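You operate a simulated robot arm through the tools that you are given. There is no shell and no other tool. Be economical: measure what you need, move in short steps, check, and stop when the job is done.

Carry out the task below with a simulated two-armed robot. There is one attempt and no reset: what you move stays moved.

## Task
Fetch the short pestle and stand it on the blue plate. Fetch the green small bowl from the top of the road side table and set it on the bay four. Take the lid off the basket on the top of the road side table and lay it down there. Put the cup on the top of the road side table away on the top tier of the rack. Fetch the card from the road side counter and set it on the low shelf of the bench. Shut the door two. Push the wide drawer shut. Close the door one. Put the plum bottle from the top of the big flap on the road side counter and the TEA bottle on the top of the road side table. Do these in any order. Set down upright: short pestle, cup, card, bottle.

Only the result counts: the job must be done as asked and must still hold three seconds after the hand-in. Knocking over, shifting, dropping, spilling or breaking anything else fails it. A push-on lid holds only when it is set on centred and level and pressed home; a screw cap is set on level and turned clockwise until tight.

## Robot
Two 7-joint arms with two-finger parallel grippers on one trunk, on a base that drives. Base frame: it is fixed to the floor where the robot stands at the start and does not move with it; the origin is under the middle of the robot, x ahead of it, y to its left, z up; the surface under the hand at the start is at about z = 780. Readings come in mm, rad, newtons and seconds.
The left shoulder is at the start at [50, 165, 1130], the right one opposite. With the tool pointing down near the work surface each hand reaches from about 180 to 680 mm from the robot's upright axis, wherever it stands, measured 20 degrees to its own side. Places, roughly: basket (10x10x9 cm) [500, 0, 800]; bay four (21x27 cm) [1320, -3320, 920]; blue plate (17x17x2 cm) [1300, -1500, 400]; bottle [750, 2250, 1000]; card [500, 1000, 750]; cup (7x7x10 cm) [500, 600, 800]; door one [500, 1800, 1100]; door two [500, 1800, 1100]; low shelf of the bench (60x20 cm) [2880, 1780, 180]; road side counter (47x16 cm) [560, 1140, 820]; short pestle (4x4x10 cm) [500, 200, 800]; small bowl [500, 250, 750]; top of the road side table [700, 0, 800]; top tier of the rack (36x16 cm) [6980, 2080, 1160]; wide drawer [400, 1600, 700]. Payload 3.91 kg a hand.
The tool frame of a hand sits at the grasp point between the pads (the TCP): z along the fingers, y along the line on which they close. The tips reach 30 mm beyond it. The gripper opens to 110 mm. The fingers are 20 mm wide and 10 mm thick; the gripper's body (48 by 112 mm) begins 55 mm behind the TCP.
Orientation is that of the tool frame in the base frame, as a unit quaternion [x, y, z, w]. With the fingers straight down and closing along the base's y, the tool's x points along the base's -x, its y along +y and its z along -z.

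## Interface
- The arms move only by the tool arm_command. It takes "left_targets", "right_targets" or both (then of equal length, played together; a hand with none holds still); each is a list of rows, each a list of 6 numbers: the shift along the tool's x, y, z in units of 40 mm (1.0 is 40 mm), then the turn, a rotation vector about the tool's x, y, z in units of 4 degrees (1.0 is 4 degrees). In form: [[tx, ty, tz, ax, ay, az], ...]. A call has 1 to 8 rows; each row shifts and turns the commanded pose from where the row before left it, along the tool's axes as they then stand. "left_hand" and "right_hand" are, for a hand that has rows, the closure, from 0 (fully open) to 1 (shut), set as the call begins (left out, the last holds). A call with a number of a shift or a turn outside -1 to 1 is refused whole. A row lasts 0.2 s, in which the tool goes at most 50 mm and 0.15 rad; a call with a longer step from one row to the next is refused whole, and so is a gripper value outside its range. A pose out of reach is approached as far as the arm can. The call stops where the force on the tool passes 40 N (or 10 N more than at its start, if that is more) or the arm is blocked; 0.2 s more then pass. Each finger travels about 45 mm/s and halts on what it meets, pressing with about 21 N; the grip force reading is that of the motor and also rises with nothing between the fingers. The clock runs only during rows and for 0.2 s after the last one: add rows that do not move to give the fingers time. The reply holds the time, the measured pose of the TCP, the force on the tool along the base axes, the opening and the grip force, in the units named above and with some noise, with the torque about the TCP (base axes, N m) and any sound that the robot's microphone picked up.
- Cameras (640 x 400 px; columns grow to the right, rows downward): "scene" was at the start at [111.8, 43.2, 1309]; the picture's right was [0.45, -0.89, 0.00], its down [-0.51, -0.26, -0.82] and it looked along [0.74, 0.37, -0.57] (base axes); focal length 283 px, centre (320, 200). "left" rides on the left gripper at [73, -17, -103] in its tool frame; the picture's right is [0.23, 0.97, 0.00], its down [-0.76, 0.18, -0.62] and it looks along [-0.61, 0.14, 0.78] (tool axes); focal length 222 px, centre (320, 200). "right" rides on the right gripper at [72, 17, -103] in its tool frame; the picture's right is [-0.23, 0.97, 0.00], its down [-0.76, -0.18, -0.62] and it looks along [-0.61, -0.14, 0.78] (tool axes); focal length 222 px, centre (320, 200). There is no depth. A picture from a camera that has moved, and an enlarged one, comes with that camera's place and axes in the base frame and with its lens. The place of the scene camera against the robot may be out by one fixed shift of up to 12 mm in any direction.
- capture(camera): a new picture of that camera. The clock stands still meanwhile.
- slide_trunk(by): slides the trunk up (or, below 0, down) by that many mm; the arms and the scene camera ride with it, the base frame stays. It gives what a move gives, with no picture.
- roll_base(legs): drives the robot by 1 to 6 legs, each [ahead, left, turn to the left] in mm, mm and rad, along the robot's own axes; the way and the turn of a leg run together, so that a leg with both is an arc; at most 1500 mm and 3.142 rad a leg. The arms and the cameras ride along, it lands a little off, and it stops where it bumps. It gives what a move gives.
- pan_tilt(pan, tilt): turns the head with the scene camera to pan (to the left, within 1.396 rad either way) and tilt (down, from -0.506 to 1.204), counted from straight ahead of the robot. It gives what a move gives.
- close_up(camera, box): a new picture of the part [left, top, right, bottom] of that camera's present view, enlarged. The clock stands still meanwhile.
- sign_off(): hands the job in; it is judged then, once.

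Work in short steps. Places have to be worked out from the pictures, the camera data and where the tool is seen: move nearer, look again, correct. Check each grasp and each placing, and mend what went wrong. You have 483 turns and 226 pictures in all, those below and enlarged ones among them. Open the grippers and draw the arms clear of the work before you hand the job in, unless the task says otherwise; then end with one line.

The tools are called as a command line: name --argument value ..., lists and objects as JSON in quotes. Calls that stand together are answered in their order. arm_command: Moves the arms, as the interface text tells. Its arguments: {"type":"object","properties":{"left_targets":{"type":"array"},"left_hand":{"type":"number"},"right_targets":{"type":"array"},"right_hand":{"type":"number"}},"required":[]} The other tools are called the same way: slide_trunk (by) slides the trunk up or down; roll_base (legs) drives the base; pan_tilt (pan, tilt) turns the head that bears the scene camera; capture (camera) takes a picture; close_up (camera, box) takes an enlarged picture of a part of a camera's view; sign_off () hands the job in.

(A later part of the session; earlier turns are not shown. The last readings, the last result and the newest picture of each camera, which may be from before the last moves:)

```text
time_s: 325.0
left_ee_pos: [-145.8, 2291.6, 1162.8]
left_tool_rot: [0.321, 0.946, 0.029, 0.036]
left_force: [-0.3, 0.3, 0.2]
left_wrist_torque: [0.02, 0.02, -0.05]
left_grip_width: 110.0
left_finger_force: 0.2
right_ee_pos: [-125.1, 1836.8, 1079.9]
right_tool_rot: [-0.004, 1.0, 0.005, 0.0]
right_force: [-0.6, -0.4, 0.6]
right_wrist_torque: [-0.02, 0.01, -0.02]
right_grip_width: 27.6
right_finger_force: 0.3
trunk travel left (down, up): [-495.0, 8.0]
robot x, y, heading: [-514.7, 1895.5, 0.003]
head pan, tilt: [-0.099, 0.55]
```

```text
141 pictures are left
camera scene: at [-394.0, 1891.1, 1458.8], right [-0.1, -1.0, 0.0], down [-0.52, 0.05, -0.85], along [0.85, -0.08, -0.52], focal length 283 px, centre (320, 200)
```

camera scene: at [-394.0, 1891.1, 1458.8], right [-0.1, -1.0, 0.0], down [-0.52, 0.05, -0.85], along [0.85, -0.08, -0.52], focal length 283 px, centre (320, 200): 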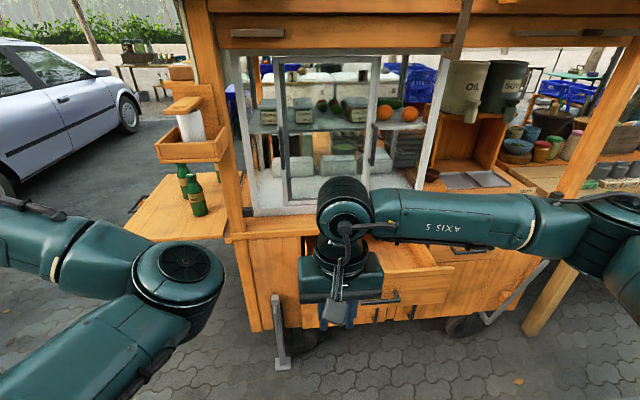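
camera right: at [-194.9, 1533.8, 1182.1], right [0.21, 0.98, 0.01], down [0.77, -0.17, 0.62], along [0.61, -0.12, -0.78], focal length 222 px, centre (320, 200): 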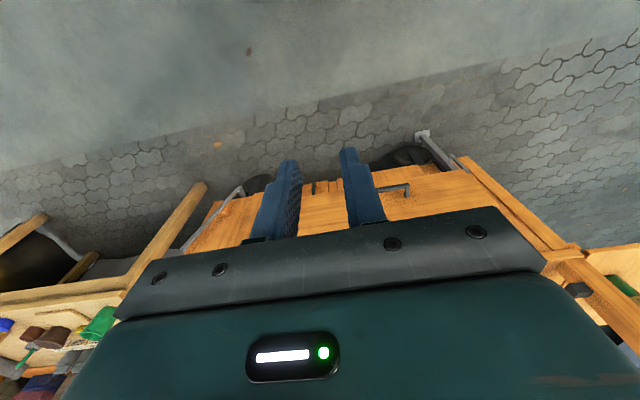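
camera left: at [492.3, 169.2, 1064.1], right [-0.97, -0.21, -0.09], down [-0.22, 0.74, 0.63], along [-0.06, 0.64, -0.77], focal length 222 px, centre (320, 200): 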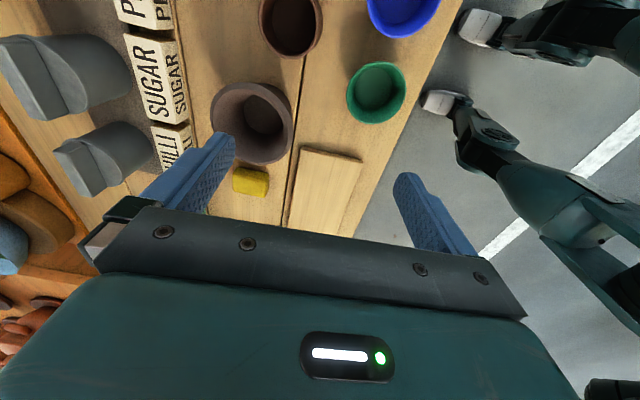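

Drawer front is about x≈255, y 1365–1819. I position to push it with the closed right hand: lower the hand first in free space.

arm_command --right_targets '[[0, 0, 1, 0, 0, 0], [0, 0, 1, 0, 0, 0], [0, 0, 1, 0, 0, 0], [0, 0, 1, 0, 0, 0], [0, 0, 1, 0, 0, 0], [0, 0, 1, 0, 0, 0], [0, 0, 1, 0, 0, 0], [0, 0, 1, 0, 0, 0]]' --right_hand 1.0

arm_command --right_targets '[[0, 0, 0.6, 0, 0, 0], [0, 0, 0.5, 0, 0, 0]]'

roll_base --legs '[[0, -245, 0], [200, 0, 0]]'

capture --camera "scene"

capture --camera "right"

```text
time_s: 326.8
left_ee_pos: [-143.7, 2290.5, 1162.9]
left_tool_rot: [0.322, 0.946, 0.029, 0.036]
left_force: [-0.2, 0.0, 0.3]
left_wrist_torque: [0.0, -0.02, 0.05]
left_grip_width: 110.0
left_finger_force: 0.0
right_ee_pos: [-125.5, 1839.4, 758.1]
right_tool_rot: [-0.003, 1.0, 0.005, 0.001]
right_force: [-0.1, -0.6, 0.4]
right_wrist_torque: [0.01, 0.01, 0.01]
right_grip_width: 0.0
right_finger_force: 20.7
trunk travel left (down, up): [-495.0, 8.0]
robot x, y, heading: [-514.7, 1892.0, 0.002]
head pan, tilt: [-0.099, 0.55]
```

```text
time_s: 327.4
left_ee_pos: [-145.1, 2293.2, 1161.0]
left_tool_rot: [0.321, 0.946, 0.029, 0.036]
left_force: [0.6, 0.0, 0.0]
left_wrist_torque: [-0.01, -0.04, -0.03]
left_grip_width: 109.9
left_finger_force: 0.1
right_ee_pos: [-127.0, 1838.4, 714.2]
right_tool_rot: [-0.004, 1.0, 0.006, 0.0]
right_force: [0.2, -0.4, 0.0]
right_wrist_torque: [-0.03, 0.02, -0.02]
right_grip_width: 0.0
right_finger_force: 20.9
trunk travel left (down, up): [-495.0, 8.0]
robot x, y, heading: [-515.4, 1897.4, 0.003]
head pan, tilt: [-0.099, 0.55]
```

```text
time_s: 331.4
left_ee_pos: [49.6, 2046.8, 1162.0]
left_tool_rot: [0.322, 0.946, 0.029, 0.036]
left_force: [-1.1, 0.2, 0.2]
left_wrist_torque: [-0.03, -0.01, -0.02]
left_grip_width: 110.1
left_finger_force: 0.0
right_ee_pos: [67.8, 1593.9, 714.3]
right_tool_rot: [-0.004, 1.0, 0.005, -0.001]
right_force: [0.0, 0.1, -1.0]
right_wrist_torque: [0.02, 0.04, 0.01]
right_grip_width: 0.3
right_finger_force: 21.1
trunk travel left (down, up): [-495.0, 8.0]
robot x, y, heading: [-319.1, 1651.4, 0.005]
head pan, tilt: [-0.099, 0.55]
```

```text
140 pictures are left
camera scene: at [-199.5, 1645.0, 1458.7], right [-0.1, -1.0, 0.0], down [-0.52, 0.05, -0.85], along [0.85, -0.08, -0.52], focal length 283 px, centre (320, 200)
```

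scene: 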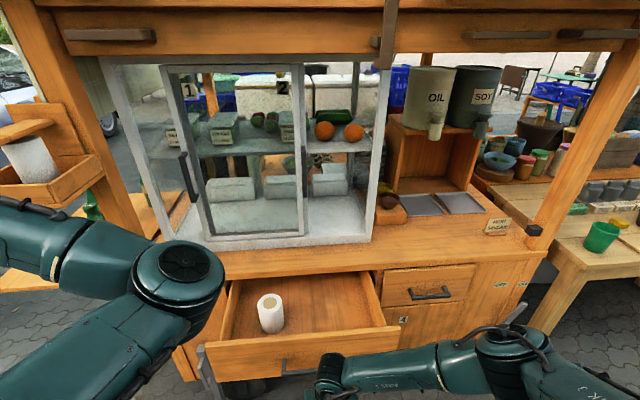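

```text
139 pictures are left
camera right: at [-7.1, 1607.3, 816.5], right [0.22, 0.98, 0.01], down [0.76, -0.18, 0.62], along [0.61, -0.13, -0.78], focal length 222 px, centre (320, 200)
```

right: 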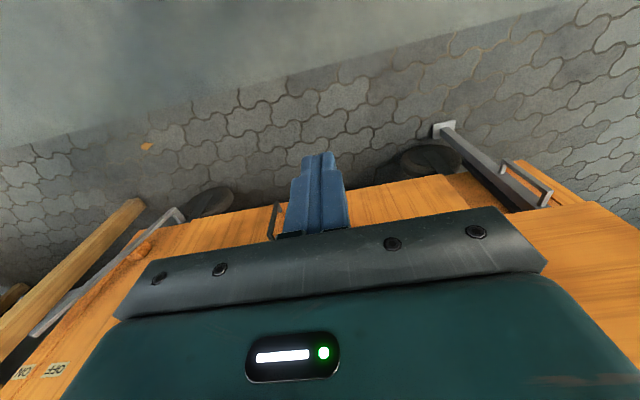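

Clear view: the drawer front is at x≈258, centred at y≈1640. I pitch the hand a bit so the fingertips lead, then drive closer.

arm_command --right_targets '[[0, 0, 0, 0, -1, 0], [0, 0, 0, 0, -1, 0], [0, 0, 0, 0, -1, 0], [0, 0, 0, 0, -1, 0], [0, 0, 0, 0, -1, 0], [0, 0, 0, 0, -1, 0], [0, 0.7, 0, 0, 0, 0]]'

roll_base --legs '[[120, 0, 0]]'

capture --camera "scene"

```text
time_s: 333.0
left_ee_pos: [49.8, 2046.3, 1162.3]
left_tool_rot: [0.321, 0.946, 0.029, 0.036]
left_force: [-0.9, -0.2, 0.4]
left_wrist_torque: [-0.01, -0.02, 0.01]
left_grip_width: 110.1
left_finger_force: 0.2
right_ee_pos: [65.7, 1621.6, 714.1]
right_tool_rot: [-0.003, 0.978, 0.006, 0.208]
right_force: [-0.1, 0.1, 0.9]
right_wrist_torque: [0.02, -0.03, 0.02]
right_grip_width: 0.1
right_finger_force: 21.1
trunk travel left (down, up): [-495.0, 8.0]
robot x, y, heading: [-323.1, 1653.4, 0.004]
head pan, tilt: [-0.099, 0.55]
```

```text
time_s: 334.2
left_ee_pos: [169.7, 2045.2, 1163.7]
left_tool_rot: [0.323, 0.945, 0.03, 0.036]
left_force: [0.3, -0.3, 0.1]
left_wrist_torque: [0.03, 0.04, 0.03]
left_grip_width: 110.1
left_finger_force: 0.0
right_ee_pos: [186.8, 1622.0, 713.8]
right_tool_rot: [-0.002, 0.978, 0.006, 0.207]
right_force: [-0.4, 0.9, -0.7]
right_wrist_torque: [-0.02, -0.01, 0.02]
right_grip_width: 0.0
right_finger_force: 20.8
trunk travel left (down, up): [-495.0, 8.0]
robot x, y, heading: [-204.7, 1654.6, 0.007]
head pan, tilt: [-0.099, 0.55]
```

```text
138 pictures are left
camera scene: at [-79.3, 1645.3, 1458.7], right [-0.1, -1.0, 0.0], down [-0.52, 0.05, -0.85], along [0.85, -0.08, -0.52], focal length 283 px, centre (320, 200)
```

scene: 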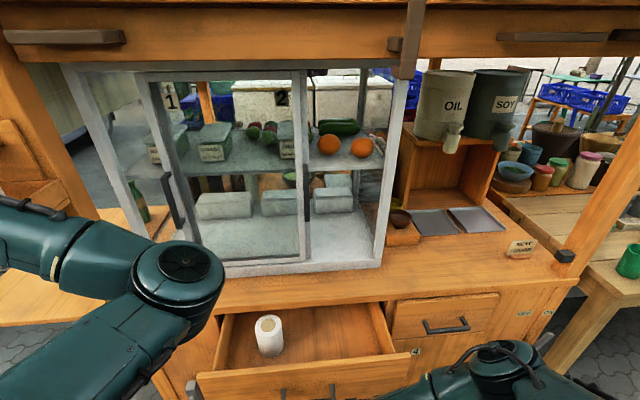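

Push the drawer gently forward.

arm_command --right_targets '[[-0.457, 0, 0.203, 0, 0, 0], [-0.457, 0, 0.203, 0, 0, 0], [-0.457, 0, 0.203, 0, 0, 0], [-0.3, 0, 0.133, 0, 0, 0], [-0.3, 0, 0.133, 0, 0, 0], [-0.3, 0, 0.133, 0, 0, 0], [-0.3, 0, 0.133, 0, 0, 0], [-0.3, 0, 0.133, 0, 0, 0]]'

capture --camera "scene"

```text
time_s: 336.0
left_ee_pos: [169.0, 2046.2, 1163.0]
left_tool_rot: [0.323, 0.945, 0.029, 0.035]
left_force: [-0.4, 0.1, 0.7]
left_wrist_torque: [-0.01, 0.0, 0.02]
left_grip_width: 110.0
left_finger_force: 0.0
right_ee_pos: [312.1, 1623.5, 714.4]
right_tool_rot: [-0.002, 0.978, 0.006, 0.208]
right_force: [0.0, 0.2, -0.3]
right_wrist_torque: [-0.02, 0.0, 0.03]
right_grip_width: 0.0
right_finger_force: 20.7
trunk travel left (down, up): [-495.0, 8.0]
robot x, y, heading: [-206.4, 1652.8, 0.001]
head pan, tilt: [-0.099, 0.55]
```

```text
137 pictures are left
camera scene: at [-80.5, 1645.4, 1458.8], right [-0.1, -1.0, 0.0], down [-0.52, 0.05, -0.85], along [0.85, -0.08, -0.52], focal length 283 px, centre (320, 200)
```

scene: 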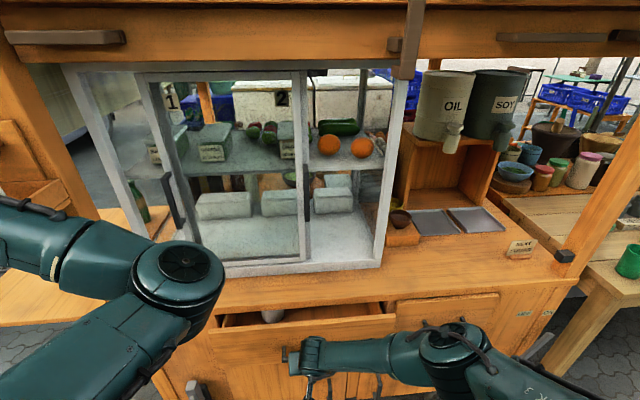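

The drawer slides. Continue pushing until it stops.

arm_command --right_targets '[[-0.3, 0, 0.133, 0, 0, 0], [-0.3, 0, 0.133, 0, 0, 0], [-0.3, 0, 0.133, 0, 0, 0], [-0.3, 0, 0.133, 0, 0, 0], [-0.25, 0, 0.111, 0, 0, 0], [-0.25, 0, 0.111, 0, 0, 0]]'

capture --camera "scene"

```text
time_s: 337.4
left_ee_pos: [168.3, 2046.8, 1161.9]
left_tool_rot: [0.322, 0.946, 0.029, 0.036]
left_force: [-0.2, -0.5, -0.2]
left_wrist_torque: [0.04, 0.02, 0.03]
left_grip_width: 110.1
left_finger_force: 0.0
right_ee_pos: [354.3, 1620.2, 714.8]
right_tool_rot: [-0.003, 0.979, 0.008, 0.203]
right_force: [-13.5, 7.4, -7.0]
right_wrist_torque: [0.12, 0.45, 0.08]
right_grip_width: 0.1
right_finger_force: 21.0
right hand out of reach, approached as far as the arm can: row 4, 5, 6
trunk travel left (down, up): [-495.0, 8.0]
robot x, y, heading: [-202.0, 1650.0, 0.006]
head pan, tilt: [-0.099, 0.55]
```

```text
136 pictures are left
camera scene: at [-81.0, 1646.0, 1458.7], right [-0.1, -1.0, 0.0], down [-0.52, 0.05, -0.85], along [0.85, -0.08, -0.52], focal length 283 px, centre (320, 200)
```

scene: 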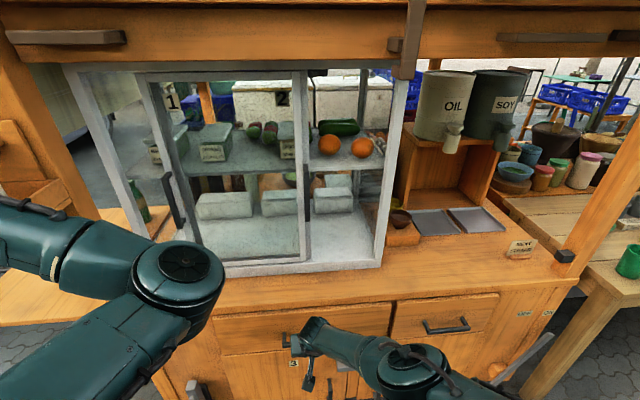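

close_up --camera "scene" --box '[190, 260, 430, 400]'

```text
2.67 times, centred on (310, 330) of scene
camera zoom: at [-81.0, 1646.0, 1458.7], right [-0.1, -1.0, 0.0], down [-0.52, 0.05, -0.85], along [0.85, -0.08, -0.52], focal length 755 px, centre (347, -147)
```

zoom: 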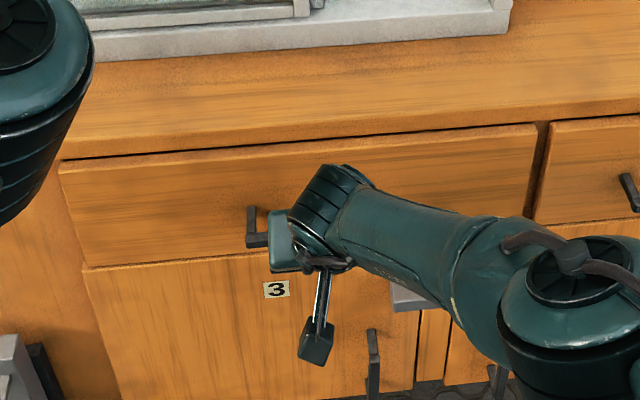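

Looks shut; I verify by a firmer push from a closer stance.

arm_command --right_targets '[[0.457, 0, -0.203, 0, 0, 0], [0.457, 0, -0.203, 0, 0, 0], [0.457, 0, -0.203, 0, 0, 0], [0.457, 0, -0.203, 0, 0, 0]]'

roll_base --legs '[[60, 0, 0]]'

arm_command --right_targets '[[-0.25, 0, 0.111, 0, 0, 0], [-0.25, 0, 0.111, 0, 0, 0], [-0.2, 0, 0.09, 0, 0, 0], [-0.2, 0, 0.09, 0, 0, 0], [-0.2, 0, 0.09, 0, 0, 0], [-0.2, 0, 0.09, 0, 0, 0], [-0.2, 0, 0.09, 0, 0, 0]]'

```text
time_s: 338.4
left_ee_pos: [168.2, 2045.9, 1162.0]
left_tool_rot: [0.322, 0.945, 0.029, 0.036]
left_force: [0.1, 0.0, -0.3]
left_wrist_torque: [-0.02, 0.06, -0.01]
left_grip_width: 109.9
left_finger_force: 0.1
right_ee_pos: [278.5, 1617.2, 715.7]
right_tool_rot: [-0.002, 0.978, 0.005, 0.208]
right_force: [0.1, -0.2, -0.1]
right_wrist_torque: [0.01, 0.01, -0.01]
right_grip_width: 0.2
right_finger_force: 21.3
trunk travel left (down, up): [-495.0, 8.0]
robot x, y, heading: [-204.5, 1652.1, 0.003]
head pan, tilt: [-0.099, 0.55]
```

```text
time_s: 339.4
left_ee_pos: [228.2, 2045.0, 1161.0]
left_tool_rot: [0.323, 0.945, 0.029, 0.035]
left_force: [0.7, 0.2, -0.5]
left_wrist_torque: [0.02, 0.01, -0.01]
left_grip_width: 109.9
left_finger_force: 0.1
right_ee_pos: [338.1, 1616.5, 714.9]
right_tool_rot: [-0.001, 0.978, 0.004, 0.207]
right_force: [0.9, -0.2, 0.7]
right_wrist_torque: [0.0, 0.02, -0.01]
right_grip_width: 0.1
right_finger_force: 21.6
trunk travel left (down, up): [-495.0, 8.0]
robot x, y, heading: [-144.2, 1652.0, 0.005]
head pan, tilt: [-0.099, 0.55]
```

```text
time_s: 340.2
left_ee_pos: [229.5, 2046.4, 1162.0]
left_tool_rot: [0.323, 0.945, 0.03, 0.036]
left_force: [0.3, 0.3, -0.1]
left_wrist_torque: [0.0, 0.05, 0.0]
left_grip_width: 109.9
left_finger_force: 0.0
right_ee_pos: [356.5, 1620.7, 709.3]
right_tool_rot: [-0.002, 0.981, 0.006, 0.195]
right_force: [-1.4, 0.1, 0.4]
right_wrist_torque: [-0.07, -0.13, -0.06]
right_grip_width: 0.0
right_finger_force: 21.3
trunk travel left (down, up): [-495.0, 8.0]
robot x, y, heading: [-146.7, 1649.6, 0.003]
head pan, tilt: [-0.099, 0.55]
stopped in row 4 (right hand): the force on the tool passed its limit at 57 N (the readings are from after the stop); the commanded pose is now the measured one
```

The drawer is fully shut (hard stop). Now withdraw and raise the hand for the glass doors.

arm_command --right_targets '[[0.914, 0, -0.406, 0, 0, 0], [0.914, 0, -0.406, 0, 0, 0], [0.5, 0, -0.8, 0, -1, 0], [-0.1, 0, -0.9, 0, -1, 0], [-0.3, 0, -0.9, 0, -1, 0], [-0.5, 0, -0.8, 0, -1, 0], [-0.6, 0, -0.7, 0, -1, 0], [-0.6, 0, -0.7, 0, -1, 0]]'

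arm_command --right_targets '[[-0.7, 0, -0.6, 0, 0, 0], [-0.7, 0, -0.6, 0, 0, 0], [-0.7, 0, -0.6, 0, 0, 0], [-0.7, 0, -0.6, 0, 0, 0], [-0.7, 0, -0.6, 0, 0, 0]]'

capture --camera "right"

capture --camera "scene"

```text
time_s: 342.0
left_ee_pos: [227.6, 2045.5, 1162.4]
left_tool_rot: [0.323, 0.945, 0.029, 0.036]
left_force: [0.2, 0.5, 0.8]
left_wrist_torque: [-0.05, 0.01, 0.01]
left_grip_width: 109.8
left_finger_force: 0.0
right_ee_pos: [222.8, 1617.2, 916.9]
right_tool_rot: [-0.002, 0.918, 0.007, 0.397]
right_force: [0.6, -0.2, -0.1]
right_wrist_torque: [-0.03, 0.0, -0.02]
right_grip_width: 0.0
right_finger_force: 21.6
trunk travel left (down, up): [-495.0, 8.0]
robot x, y, heading: [-143.3, 1647.8, 0.003]
head pan, tilt: [-0.099, 0.55]
```

```text
time_s: 343.2
left_ee_pos: [227.3, 2045.1, 1162.1]
left_tool_rot: [0.323, 0.945, 0.029, 0.035]
left_force: [-1.0, 0.3, 0.4]
left_wrist_torque: [-0.01, -0.02, 0.01]
left_grip_width: 110.0
left_finger_force: 0.0
right_ee_pos: [230.4, 1614.0, 1100.2]
right_tool_rot: [-0.002, 0.918, 0.007, 0.397]
right_force: [-0.3, -0.1, 0.4]
right_wrist_torque: [0.0, 0.0, 0.01]
right_grip_width: 0.0
right_finger_force: 20.9
trunk travel left (down, up): [-495.0, 8.0]
robot x, y, heading: [-142.1, 1651.8, 0.006]
head pan, tilt: [-0.099, 0.55]
```

```text
134 pictures are left
camera right: at [103.9, 1629.0, 1117.2], right [0.15, 0.97, 0.18], down [0.07, -0.19, 0.98], along [0.99, -0.13, -0.1], focal length 222 px, centre (320, 200)
```

right: 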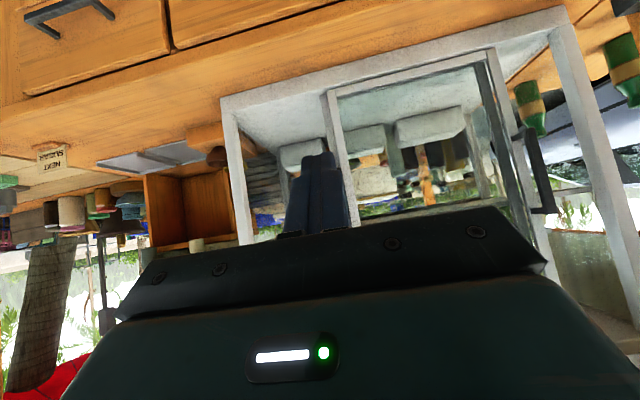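

```text
133 pictures are left
camera scene: at [-22.8, 1645.1, 1458.8], right [-0.1, -1.0, 0.0], down [-0.52, 0.05, -0.85], along [0.85, -0.08, -0.52], focal length 283 px, centre (320, 200)
```

scene: 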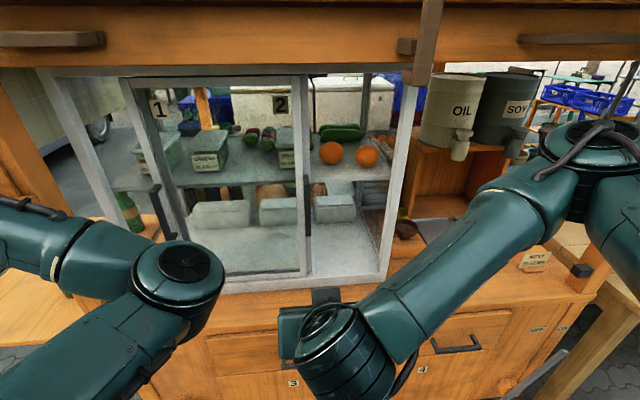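

By triangulation the case front is at x≈555 and the counter at z≈808; door-2 handle bar at y≈1623, z 1020–1180. I drive closer and put the closed fingers to the left of that bar.

roll_base --legs '[[80, 0, 0]]'

arm_command --right_targets '[[0, 0.6, 0, 0, 0, 0], [0, 0.6, 0, 0, 0, 0], [-0.685, 0, 0.729, 0, 0, 0], [-0.685, 0, 0.729, 0, 0, 0], [-0.685, 0, 0.729, 0, 0, 0]]'

capture --camera "right"

capture --camera "scene"

```text
time_s: 344.1
left_ee_pos: [240.2, 2047.9, 1165.9]
left_tool_rot: [0.301, 0.953, 0.03, 0.028]
left_force: [-17.4, -11.3, 8.1]
left_wrist_torque: [0.43, -0.45, 0.4]
left_grip_width: 100.5
left_finger_force: 0.1
right_ee_pos: [251.9, 1612.1, 1101.7]
right_tool_rot: [-0.001, 0.917, 0.007, 0.398]
right_force: [0.1, -1.5, -0.3]
right_wrist_torque: [0.0, -0.02, -0.01]
right_grip_width: 0.0
right_finger_force: 20.7
trunk travel left (down, up): [-495.0, 8.0]
robot x, y, heading: [-120.5, 1649.6, 0.003]
head pan, tilt: [-0.099, 0.55]
stopped in leg 1: the force on the tool passed its limit at 58 N (the readings are from after the stop); the commanded pose is now the measured one
```

```text
time_s: 345.3
left_ee_pos: [239.0, 2048.1, 1165.3]
left_tool_rot: [0.303, 0.952, 0.031, 0.028]
left_force: [-23.4, -9.2, 10.8]
left_wrist_torque: [0.51, -0.6, 0.7]
left_grip_width: 100.0
left_finger_force: 0.1
right_ee_pos: [373.0, 1663.4, 1100.5]
right_tool_rot: [-0.001, 0.917, 0.008, 0.398]
right_force: [0.3, -0.1, -0.7]
right_wrist_torque: [0.05, 0.03, 0.02]
right_grip_width: 0.0
right_finger_force: 21.1
trunk travel left (down, up): [-495.0, 8.0]
robot x, y, heading: [-121.0, 1650.5, 0.002]
head pan, tilt: [-0.099, 0.55]
```

```text
132 pictures are left
camera right: at [245.9, 1677.7, 1119.0], right [0.15, 0.97, 0.18], down [0.07, -0.19, 0.98], along [0.99, -0.13, -0.09], focal length 222 px, centre (320, 200)
```

right: 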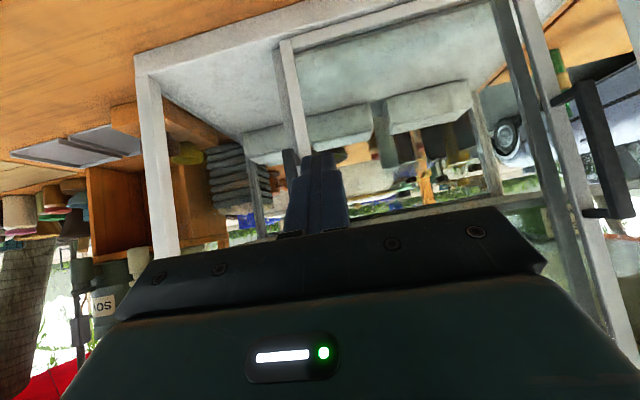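

```text
131 pictures are left
camera scene: at [-2.9, 1642.9, 1459.3], right [-0.1, -1.0, 0.0], down [-0.52, 0.05, -0.85], along [0.85, -0.08, -0.52], focal length 283 px, centre (320, 200)
```

scene: 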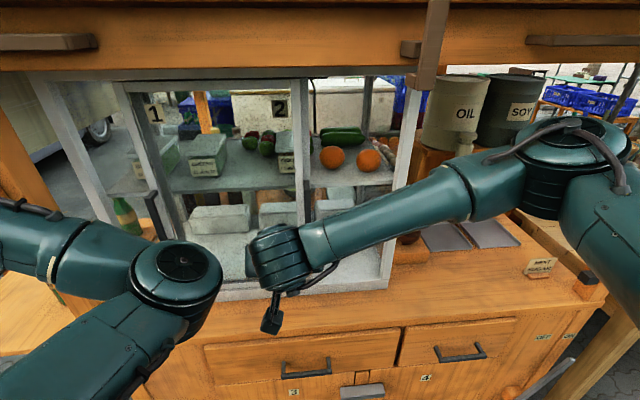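

The left hand bumped something. Back off and look with the left camera.

arm_command --right_targets '[[0.685, 0, -0.729, 0, 0, 0], [0.685, 0, -0.729, 0, 0, 0], [0.685, 0, -0.729, 0, 0, 0]]'

roll_base --legs '[[-150, 0, 0]]'

capture --camera "left"

pan_tilt --pan 0.7 --tilt 0.35

capture --camera "scene"

```text
time_s: 346.1
left_ee_pos: [237.7, 2047.9, 1165.6]
left_tool_rot: [0.304, 0.952, 0.031, 0.029]
left_force: [-24.3, -6.4, 12.3]
left_wrist_torque: [0.58, -0.67, 0.81]
left_grip_width: 100.5
left_finger_force: 0.1
right_ee_pos: [251.0, 1661.4, 1101.7]
right_tool_rot: [-0.001, 0.917, 0.007, 0.399]
right_force: [-1.0, -0.4, 0.5]
right_wrist_torque: [0.0, -0.02, 0.0]
right_grip_width: 0.0
right_finger_force: 21.2
trunk travel left (down, up): [-495.0, 8.0]
robot x, y, heading: [-121.8, 1648.9, -0.002]
head pan, tilt: [-0.099, 0.55]
```

```text
time_s: 347.5
left_ee_pos: [92.9, 2050.0, 1163.1]
left_tool_rot: [0.303, 0.952, 0.029, 0.029]
left_force: [0.1, -0.7, -0.1]
left_wrist_torque: [-0.02, -0.01, -0.01]
left_grip_width: 109.9
left_finger_force: 0.1
right_ee_pos: [104.8, 1663.6, 1100.5]
right_tool_rot: [-0.003, 0.918, 0.007, 0.396]
right_force: [0.1, -0.3, 0.6]
right_wrist_torque: [0.03, 0.0, 0.01]
right_grip_width: 0.0
right_finger_force: 20.9
trunk travel left (down, up): [-495.0, 8.0]
robot x, y, heading: [-267.8, 1653.3, -0.005]
head pan, tilt: [-0.099, 0.55]
```

```text
130 pictures are left
camera left: at [16.6, 2074.9, 1263.7], right [0.38, 0.92, 0.06], down [0.68, -0.32, 0.66], along [0.63, -0.21, -0.75], focal length 222 px, centre (320, 200)
```

left: 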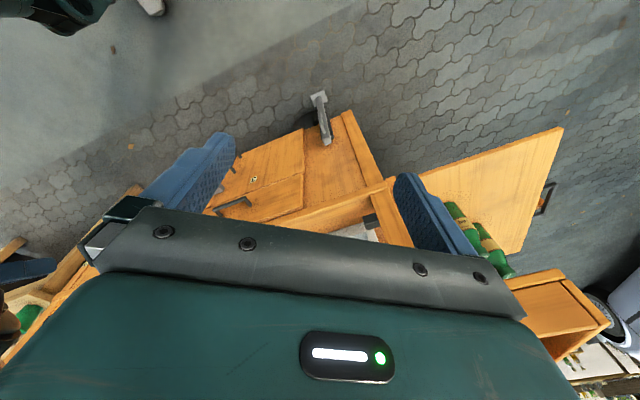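

```text
time_s: 348.6
left_ee_pos: [94.5, 2050.7, 1162.5]
left_tool_rot: [0.304, 0.952, 0.029, 0.028]
left_force: [0.7, 0.1, -0.6]
left_wrist_torque: [-0.04, 0.01, 0.0]
left_grip_width: 109.9
left_finger_force: 0.0
right_ee_pos: [105.4, 1664.1, 1099.1]
right_tool_rot: [-0.002, 0.918, 0.007, 0.396]
right_force: [0.6, 0.7, -0.3]
right_wrist_torque: [-0.03, -0.01, 0.0]
right_grip_width: 0.1
right_finger_force: 21.3
trunk travel left (down, up): [-495.0, 8.0]
robot x, y, heading: [-267.9, 1652.5, 0.007]
head pan, tilt: [0.7, 0.351]
```

```text
129 pictures are left
camera scene: at [-165.3, 1713.7, 1477.0], right [0.65, -0.76, 0.0], down [-0.26, -0.22, -0.94], along [0.72, 0.61, -0.34], focal length 283 px, centre (320, 200)
```

scene: 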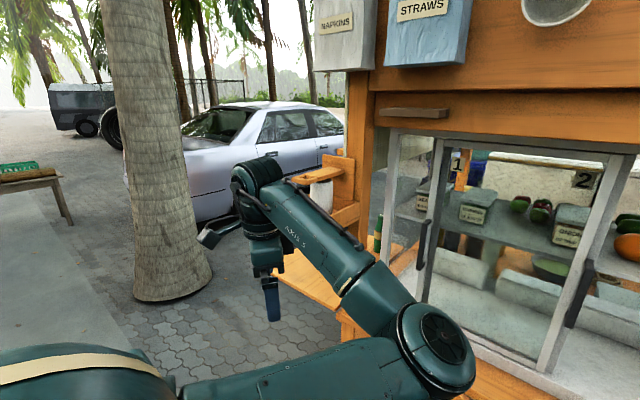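

The left hand touched the cart's left post. I try swinging the left arm outward/backward to get it out of the way.

arm_command --left_targets '[[0.9, 0.1, 0, 0, 0, 0], [0.9, 0.1, 0, 0, 0, 0], [0.9, 0.1, 0, 0, 0, 0], [0.9, 0.1, 0, 0, 0, 0], [0.9, -0.2, 0, 0, 0, 0], [0.9, -0.2, 0, 0, 0, 0]]'

capture --camera "scene"

```text
time_s: 350.0
left_ee_pos: [-82.7, 2175.8, 1154.8]
left_tool_rot: [0.304, 0.952, 0.029, 0.028]
left_force: [-0.3, -0.5, -0.4]
left_wrist_torque: [-0.01, 0.0, 0.01]
left_grip_width: 109.9
left_finger_force: 0.0
right_ee_pos: [105.2, 1662.8, 1100.9]
right_tool_rot: [-0.002, 0.918, 0.007, 0.396]
right_force: [0.0, 0.2, -0.6]
right_wrist_torque: [0.02, 0.0, 0.0]
right_grip_width: 0.3
right_finger_force: 20.8
trunk travel left (down, up): [-495.0, 8.0]
robot x, y, heading: [-267.1, 1650.2, -0.002]
head pan, tilt: [0.7, 0.351]
```

```text
128 pictures are left
camera scene: at [-166.0, 1714.5, 1477.1], right [0.65, -0.76, 0.0], down [-0.26, -0.22, -0.94], along [0.72, 0.61, -0.34], focal length 283 px, centre (320, 200)
```

scene: 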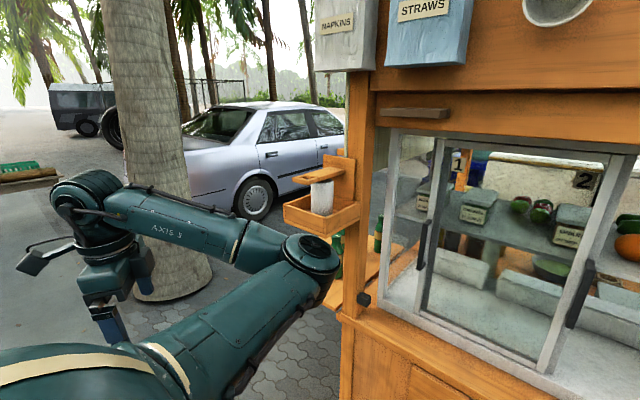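

Works well; continue swinging it further back.

arm_command --left_targets '[[0.9, 0.0, 0, 0, 0, 0], [0.9, 0.0, 0, 0, 0, 0], [0.9, 0.0, 0, 0, 0, 0], [0.9, -0.2, 0, 0, 0, 0], [0.9, -0.3, 0, 0, 0, 0], [0.9, -0.3, 0, 0, 0, 0]]'

capture --camera "scene"

```text
time_s: 351.4
left_ee_pos: [-278.7, 2275.1, 1145.8]
left_tool_rot: [0.303, 0.952, 0.03, 0.028]
left_force: [0.0, 0.0, 0.2]
left_wrist_torque: [0.0, -0.01, -0.01]
left_grip_width: 110.1
left_finger_force: 0.1
right_ee_pos: [105.0, 1663.8, 1100.3]
right_tool_rot: [-0.002, 0.918, 0.007, 0.397]
right_force: [-0.5, 0.2, 1.0]
right_wrist_torque: [-0.01, 0.0, 0.01]
right_grip_width: 0.2
right_finger_force: 20.9
trunk travel left (down, up): [-495.0, 8.0]
robot x, y, heading: [-271.4, 1648.3, 0.007]
head pan, tilt: [0.7, 0.351]
```

```text
127 pictures are left
camera scene: at [-166.7, 1714.3, 1477.1], right [0.65, -0.76, 0.0], down [-0.26, -0.22, -0.94], along [0.72, 0.61, -0.34], focal length 283 px, centre (320, 200)
```

scene: 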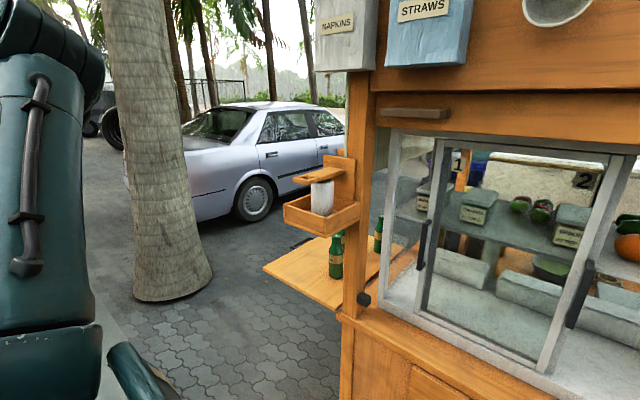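

The left arm is now clear of the front. Drive forward again to the case.

roll_base --legs '[[210, 0, -0.007]]'

arm_command --right_targets '[[-0.685, 0, 0.729, 0, 0, 0], [-0.685, 0, 0.729, 0, 0, 0], [-0.685, 0, 0.729, 0, 0, 0]]'

pan_tilt --pan 0.0 --tilt 0.5

capture --camera "scene"

capture --camera "right"

```text
time_s: 353.0
left_ee_pos: [-61.2, 2275.1, 1146.1]
left_tool_rot: [0.309, 0.95, 0.029, 0.028]
left_force: [-0.7, 1.2, 0.9]
left_wrist_torque: [-0.02, 0.01, 0.0]
left_grip_width: 109.9
left_finger_force: 0.0
right_ee_pos: [316.3, 1659.6, 1100.3]
right_tool_rot: [0.003, 0.918, 0.005, 0.396]
right_force: [-0.2, -0.3, 0.3]
right_wrist_torque: [0.0, 0.0, -0.01]
right_grip_width: 0.0
right_finger_force: 20.9
trunk travel left (down, up): [-495.0, 8.0]
robot x, y, heading: [-61.4, 1647.9, -0.002]
head pan, tilt: [0.7, 0.351]
```

```text
time_s: 353.8
left_ee_pos: [-62.2, 2274.9, 1145.4]
left_tool_rot: [0.308, 0.95, 0.03, 0.028]
left_force: [0.8, 0.6, -0.2]
left_wrist_torque: [-0.01, 0.02, 0.0]
left_grip_width: 110.3
left_finger_force: 0.0
right_ee_pos: [435.2, 1660.1, 1099.6]
right_tool_rot: [0.001, 0.918, 0.005, 0.397]
right_force: [0.5, -0.2, -0.7]
right_wrist_torque: [-0.03, -0.04, -0.01]
right_grip_width: 0.0
right_finger_force: 20.8
trunk travel left (down, up): [-495.0, 8.0]
robot x, y, heading: [-63.0, 1652.5, -0.007]
head pan, tilt: [0.7, 0.351]
```

```text
time_s: 354.9
left_ee_pos: [-61.0, 2274.4, 1145.5]
left_tool_rot: [0.308, 0.951, 0.029, 0.028]
left_force: [1.0, 0.9, -0.4]
left_wrist_torque: [0.01, -0.04, 0.02]
left_grip_width: 110.1
left_finger_force: 0.1
right_ee_pos: [436.1, 1658.7, 1099.6]
right_tool_rot: [0.003, 0.918, 0.004, 0.396]
right_force: [1.1, 0.0, -0.4]
right_wrist_torque: [-0.02, -0.01, 0.0]
right_grip_width: 0.2
right_finger_force: 21.0
trunk travel left (down, up): [-495.0, 8.0]
robot x, y, heading: [-63.8, 1651.8, -0.005]
head pan, tilt: [0.0, 0.499]
```

```text
126 pictures are left
camera scene: at [63.7, 1652.6, 1463.4], right [-0.01, -1.0, 0.0], down [-0.48, 0.0, -0.88], along [0.88, 0.0, -0.48], focal length 283 px, centre (320, 200)
```

scene: 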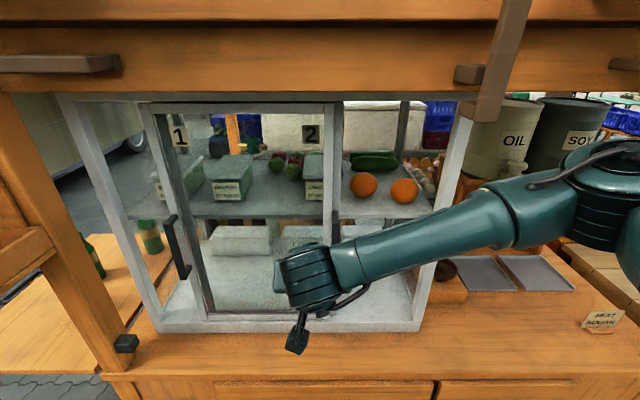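

```text
125 pictures are left
camera right: at [308.0, 1674.8, 1116.8], right [0.16, 0.97, 0.18], down [0.07, -0.19, 0.98], along [0.99, -0.14, -0.1], focal length 222 px, centre (320, 200)
```

right: 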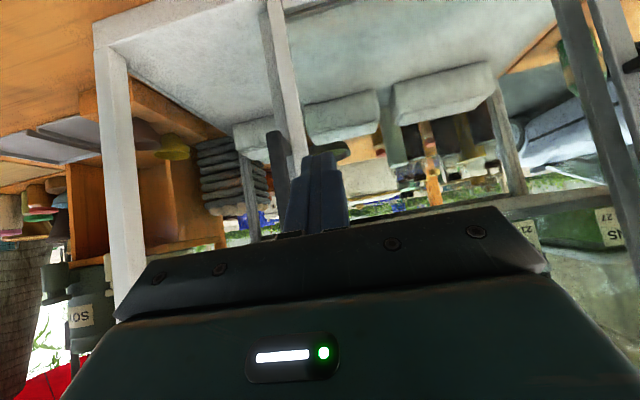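

Handle bar of door 2 is just right of my fingertips. Advance 60 mm and check.

arm_command --right_targets '[[-0.5, 0, 0.53, 0, 0, 0], [-0.5, 0, 0.53, 0, 0, 0]]'

capture --camera "right"

close_up --camera "scene" --box '[230, 140, 430, 340]'

```text
time_s: 355.5
left_ee_pos: [-61.6, 2275.6, 1146.0]
left_tool_rot: [0.309, 0.95, 0.029, 0.028]
left_force: [-1.4, 1.0, -0.7]
left_wrist_torque: [0.03, -0.01, 0.0]
left_grip_width: 109.8
left_finger_force: 0.1
right_ee_pos: [493.6, 1660.1, 1099.8]
right_tool_rot: [0.004, 0.918, 0.004, 0.396]
right_force: [0.4, 0.0, 0.1]
right_wrist_torque: [0.04, 0.03, 0.02]
right_grip_width: 0.0
right_finger_force: 20.8
trunk travel left (down, up): [-495.0, 8.0]
robot x, y, heading: [-57.4, 1651.1, -0.011]
head pan, tilt: [0.0, 0.499]
```

```text
124 pictures are left
camera right: at [367.7, 1675.3, 1116.6], right [0.16, 0.97, 0.18], down [0.07, -0.19, 0.98], along [0.99, -0.14, -0.1], focal length 222 px, centre (320, 200)
```

right: 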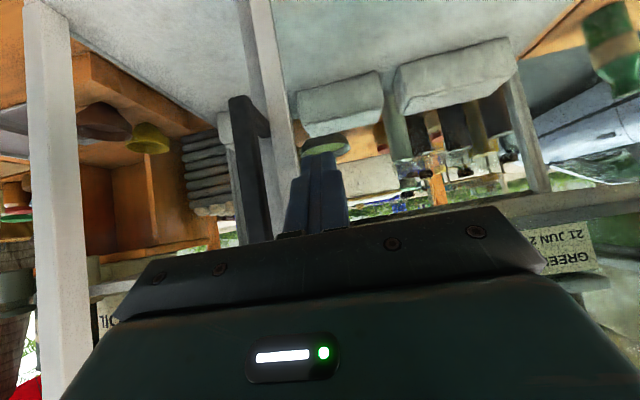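

```text
2.00 times, centred on (330, 240) of scene
camera zoom: at [64.0, 1652.6, 1463.3], right [-0.01, -1.0, 0.0], down [-0.48, 0.0, -0.88], along [0.88, -0.01, -0.48], focal length 566 px, centre (300, 120)
```

zoom: 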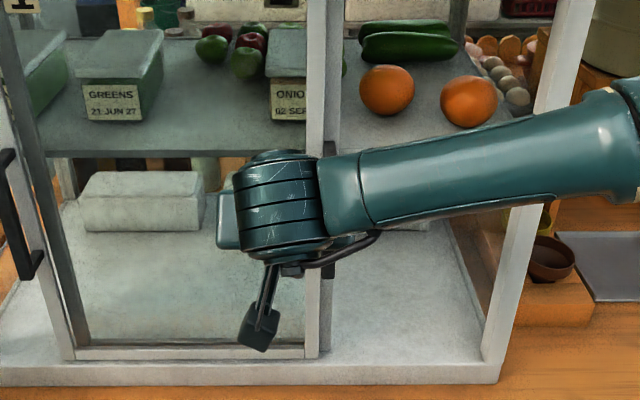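

The bar is at x≈518, y≈1607. Advance 12 mm more and then sweep to −y.

arm_command --right_targets '[[-0.2, 0, 0.21, 0, 0, 0], [0, -0.4, 0, 0, 0, 0], [0, -0.4, 0, 0, 0, 0], [0, -0.4, 0, 0, 0, 0], [0, -0.4, 0, 0, 0, 0], [0, -0.4, 0, 0, 0, 0]]'

capture --camera "right"

```text
time_s: 356.9
left_ee_pos: [-64.2, 2274.2, 1145.7]
left_tool_rot: [0.308, 0.95, 0.03, 0.03]
left_force: [-0.8, 0.0, -0.7]
left_wrist_torque: [0.01, -0.02, -0.05]
left_grip_width: 109.7
left_finger_force: 0.1
right_ee_pos: [502.2, 1580.2, 1099.5]
right_tool_rot: [0.002, 0.918, 0.005, 0.397]
right_force: [-22.1, 0.8, 4.5]
right_wrist_torque: [0.22, 0.16, -0.01]
right_grip_width: 0.0
right_finger_force: 21.6
trunk travel left (down, up): [-495.0, 8.0]
robot x, y, heading: [-62.9, 1651.3, -0.008]
head pan, tilt: [0.0, 0.499]
```

```text
122 pictures are left
camera right: at [375.8, 1595.5, 1116.8], right [0.16, 0.97, 0.18], down [0.07, -0.19, 0.98], along [0.99, -0.14, -0.09], focal length 222 px, centre (320, 200)
```

right: 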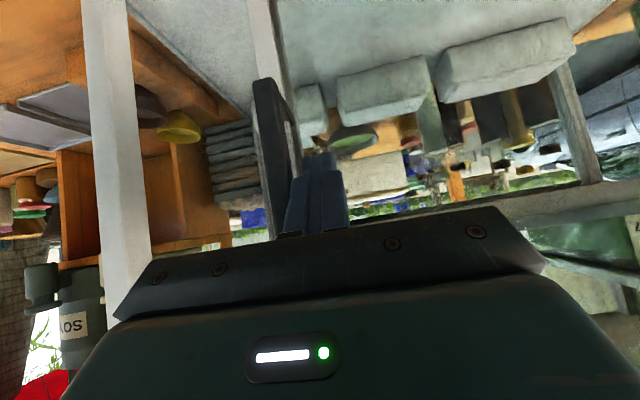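

The door moves along. Ease 4 mm off the glass and keep sweeping.

arm_command --right_targets '[[0.07, 0, -0.073, 0, 0, 0], [0, -0.4, 0, 0, 0, 0], [0, -0.4, 0, 0, 0, 0], [0, -0.4, 0, 0, 0, 0], [0, -0.4, 0, 0, 0, 0], [0, -0.4, 0, 0, 0, 0]]'

capture --camera "right"

capture --camera "scene"

```text
time_s: 358.3
left_ee_pos: [-61.7, 2274.1, 1146.3]
left_tool_rot: [0.308, 0.95, 0.029, 0.028]
left_force: [0.6, -0.6, 0.5]
left_wrist_torque: [0.0, 0.03, 0.0]
left_grip_width: 110.0
left_finger_force: 0.1
right_ee_pos: [499.9, 1499.3, 1099.2]
right_tool_rot: [0.002, 0.918, 0.006, 0.397]
right_force: [-0.5, 1.0, 0.1]
right_wrist_torque: [0.04, -0.01, 0.0]
right_grip_width: 0.0
right_finger_force: 21.0
trunk travel left (down, up): [-495.0, 8.0]
robot x, y, heading: [-59.2, 1647.8, -0.002]
head pan, tilt: [0.0, 0.499]
```

```text
121 pictures are left
camera right: at [373.7, 1514.4, 1117.2], right [0.16, 0.97, 0.18], down [0.07, -0.19, 0.98], along [0.99, -0.14, -0.1], focal length 222 px, centre (320, 200)
```

right: 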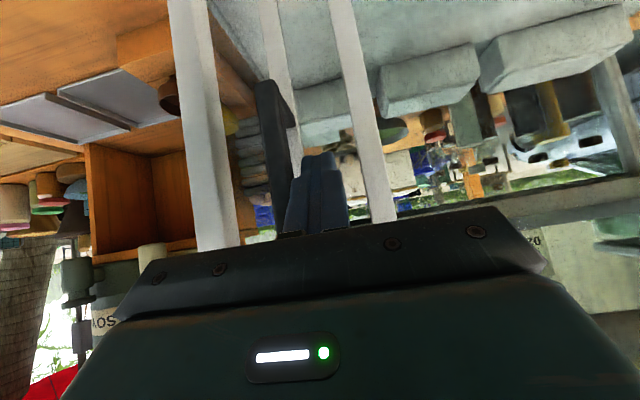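

```text
120 pictures are left
camera scene: at [63.6, 1652.0, 1463.4], right [-0.01, -1.0, 0.0], down [-0.48, 0.0, -0.88], along [0.88, -0.01, -0.48], focal length 283 px, centre (320, 200)
```

scene: 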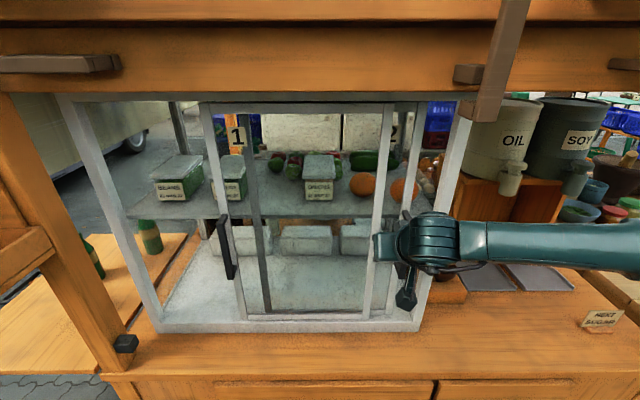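

Door 1 was dragged along a bit, to be fixed after. Continue pushing door 2 to its stop.

arm_command --right_targets '[[0, -0.4, 0, 0, 0, 0], [0, -0.4, 0, 0, 0, 0], [0, -0.3, 0, 0, 0, 0], [0, -0.3, 0, 0, 0, 0], [0, -0.3, 0, 0, 0, 0], [0, -0.3, 0, 0, 0, 0], [0, -0.3, 0, 0, 0, 0]]'

capture --camera "right"

capture --camera "scene"

```text
time_s: 359.5
left_ee_pos: [-63.5, 2274.1, 1146.1]
left_tool_rot: [0.306, 0.951, 0.029, 0.028]
left_force: [-1.1, -1.0, 0.2]
left_wrist_torque: [0.07, -0.01, 0.01]
left_grip_width: 110.0
left_finger_force: 0.0
right_ee_pos: [499.0, 1452.0, 1099.4]
right_tool_rot: [-0.014, 0.917, 0.021, 0.398]
right_force: [3.4, 18.3, 1.0]
right_wrist_torque: [-0.35, 0.05, -0.06]
right_grip_width: 0.1
right_finger_force: 21.1
trunk travel left (down, up): [-495.0, 8.0]
robot x, y, heading: [-60.6, 1645.2, 0.001]
head pan, tilt: [0.0, 0.499]
stopped in row 6 (right hand): the force on the tool passed its limit at 46 N (the readings are from after the stop); the commanded pose is now the measured one
```

```text
119 pictures are left
camera right: at [372.6, 1462.0, 1115.8], right [0.11, 0.97, 0.19], down [0.07, -0.2, 0.98], along [0.99, -0.1, -0.09], focal length 222 px, centre (320, 200)
```

right: 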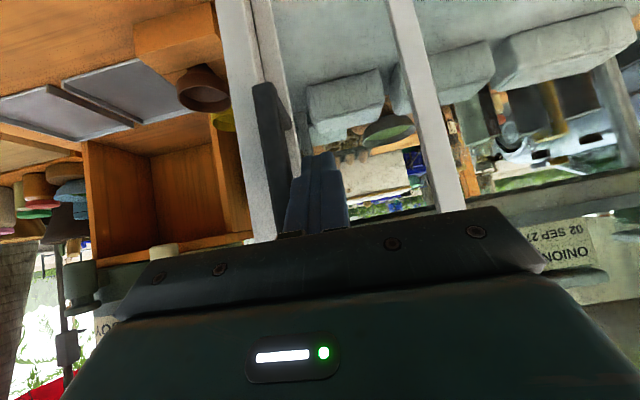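

```text
118 pictures are left
camera scene: at [64.7, 1653.3, 1463.3], right [0.0, -1.0, 0.0], down [-0.48, 0.0, -0.88], along [0.88, 0.0, -0.48], focal length 283 px, centre (320, 200)
```

scene: 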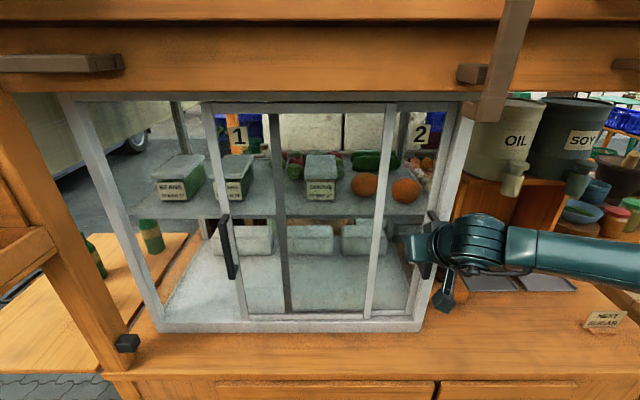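

Door 2 is shut. Retract, shift left 345 mm for door 1.

arm_command --right_targets '[[0, 0.3, 0, 0, 0, 0], [0.685, 0, -0.729, 0, 0, 0], [0.685, 0, -0.729, 0, 0, 0]]'

roll_base --legs '[[0, 335, 0]]'

capture --camera "right"

```text
time_s: 360.3
left_ee_pos: [-65.4, 2275.2, 1144.9]
left_tool_rot: [0.307, 0.951, 0.03, 0.027]
left_force: [-0.3, 0.2, 0.8]
left_wrist_torque: [-0.03, 0.0, -0.01]
left_grip_width: 109.9
left_finger_force: 0.0
right_ee_pos: [418.4, 1454.3, 1099.7]
right_tool_rot: [-0.008, 0.918, 0.015, 0.397]
right_force: [-0.8, 0.9, -0.5]
right_wrist_torque: [0.02, -0.02, -0.02]
right_grip_width: 0.0
right_finger_force: 21.5
trunk travel left (down, up): [-495.0, 8.0]
robot x, y, heading: [-58.0, 1648.7, -0.005]
head pan, tilt: [0.0, 0.499]
```

```text
time_s: 363.8
left_ee_pos: [-68.7, 2600.5, 1144.9]
left_tool_rot: [0.303, 0.952, 0.029, 0.028]
left_force: [0.0, -0.5, -0.6]
left_wrist_torque: [-0.02, -0.02, 0.02]
left_grip_width: 110.0
left_finger_force: 0.1
right_ee_pos: [420.9, 1785.8, 1098.7]
right_tool_rot: [-0.013, 0.917, 0.017, 0.397]
right_force: [0.0, -0.1, 0.0]
right_wrist_torque: [-0.01, -0.02, -0.01]
right_grip_width: 0.1
right_finger_force: 20.9
trunk travel left (down, up): [-495.0, 8.0]
robot x, y, heading: [-56.8, 1978.1, 0.004]
head pan, tilt: [0.0, 0.499]
```

```text
117 pictures are left
camera right: at [293.7, 1797.1, 1116.9], right [0.12, 0.98, 0.19], down [0.07, -0.2, 0.98], along [0.99, -0.1, -0.1], focal length 222 px, centre (320, 200)
```

right: 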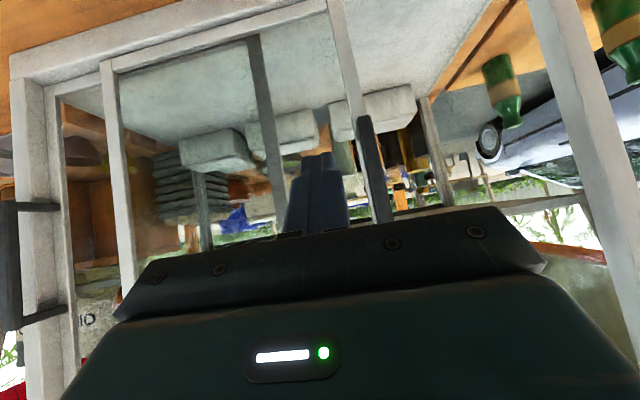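

Handle 1 is ~44 mm to the left of the fingertips. Advance 67 mm, then sweep +y.

arm_command --right_targets '[[-0.574, 0, 0.61, 0, 0, 0], [-0.574, 0, 0.61, 0, 0, 0], [0, 0.4, 0, 0, 0, 0], [0, 0.4, 0, 0, 0, 0], [0, 0.4, 0, 0, 0, 0]]'

capture --camera "right"

```text
time_s: 365.0
left_ee_pos: [-68.8, 2601.2, 1145.6]
left_tool_rot: [0.303, 0.952, 0.029, 0.028]
left_force: [0.0, 0.2, 0.4]
left_wrist_torque: [0.01, -0.02, -0.02]
left_grip_width: 109.9
left_finger_force: 0.0
right_ee_pos: [486.1, 1838.0, 1100.6]
right_tool_rot: [-0.013, 0.918, 0.017, 0.397]
right_force: [-0.5, -0.7, 0.3]
right_wrist_torque: [0.0, 0.01, 0.01]
right_grip_width: 0.0
right_finger_force: 21.3
trunk travel left (down, up): [-495.0, 8.0]
robot x, y, heading: [-59.7, 1977.7, 0.005]
head pan, tilt: [0.0, 0.499]
```

```text
116 pictures are left
camera right: at [359.1, 1848.7, 1118.0], right [0.12, 0.98, 0.19], down [0.07, -0.2, 0.98], along [0.99, -0.1, -0.1], focal length 222 px, centre (320, 200)
```

right: 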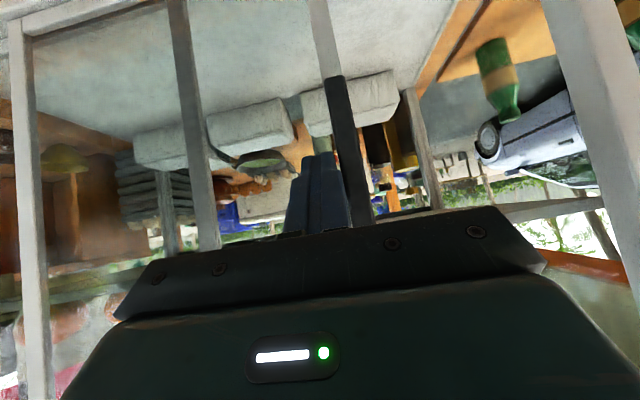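

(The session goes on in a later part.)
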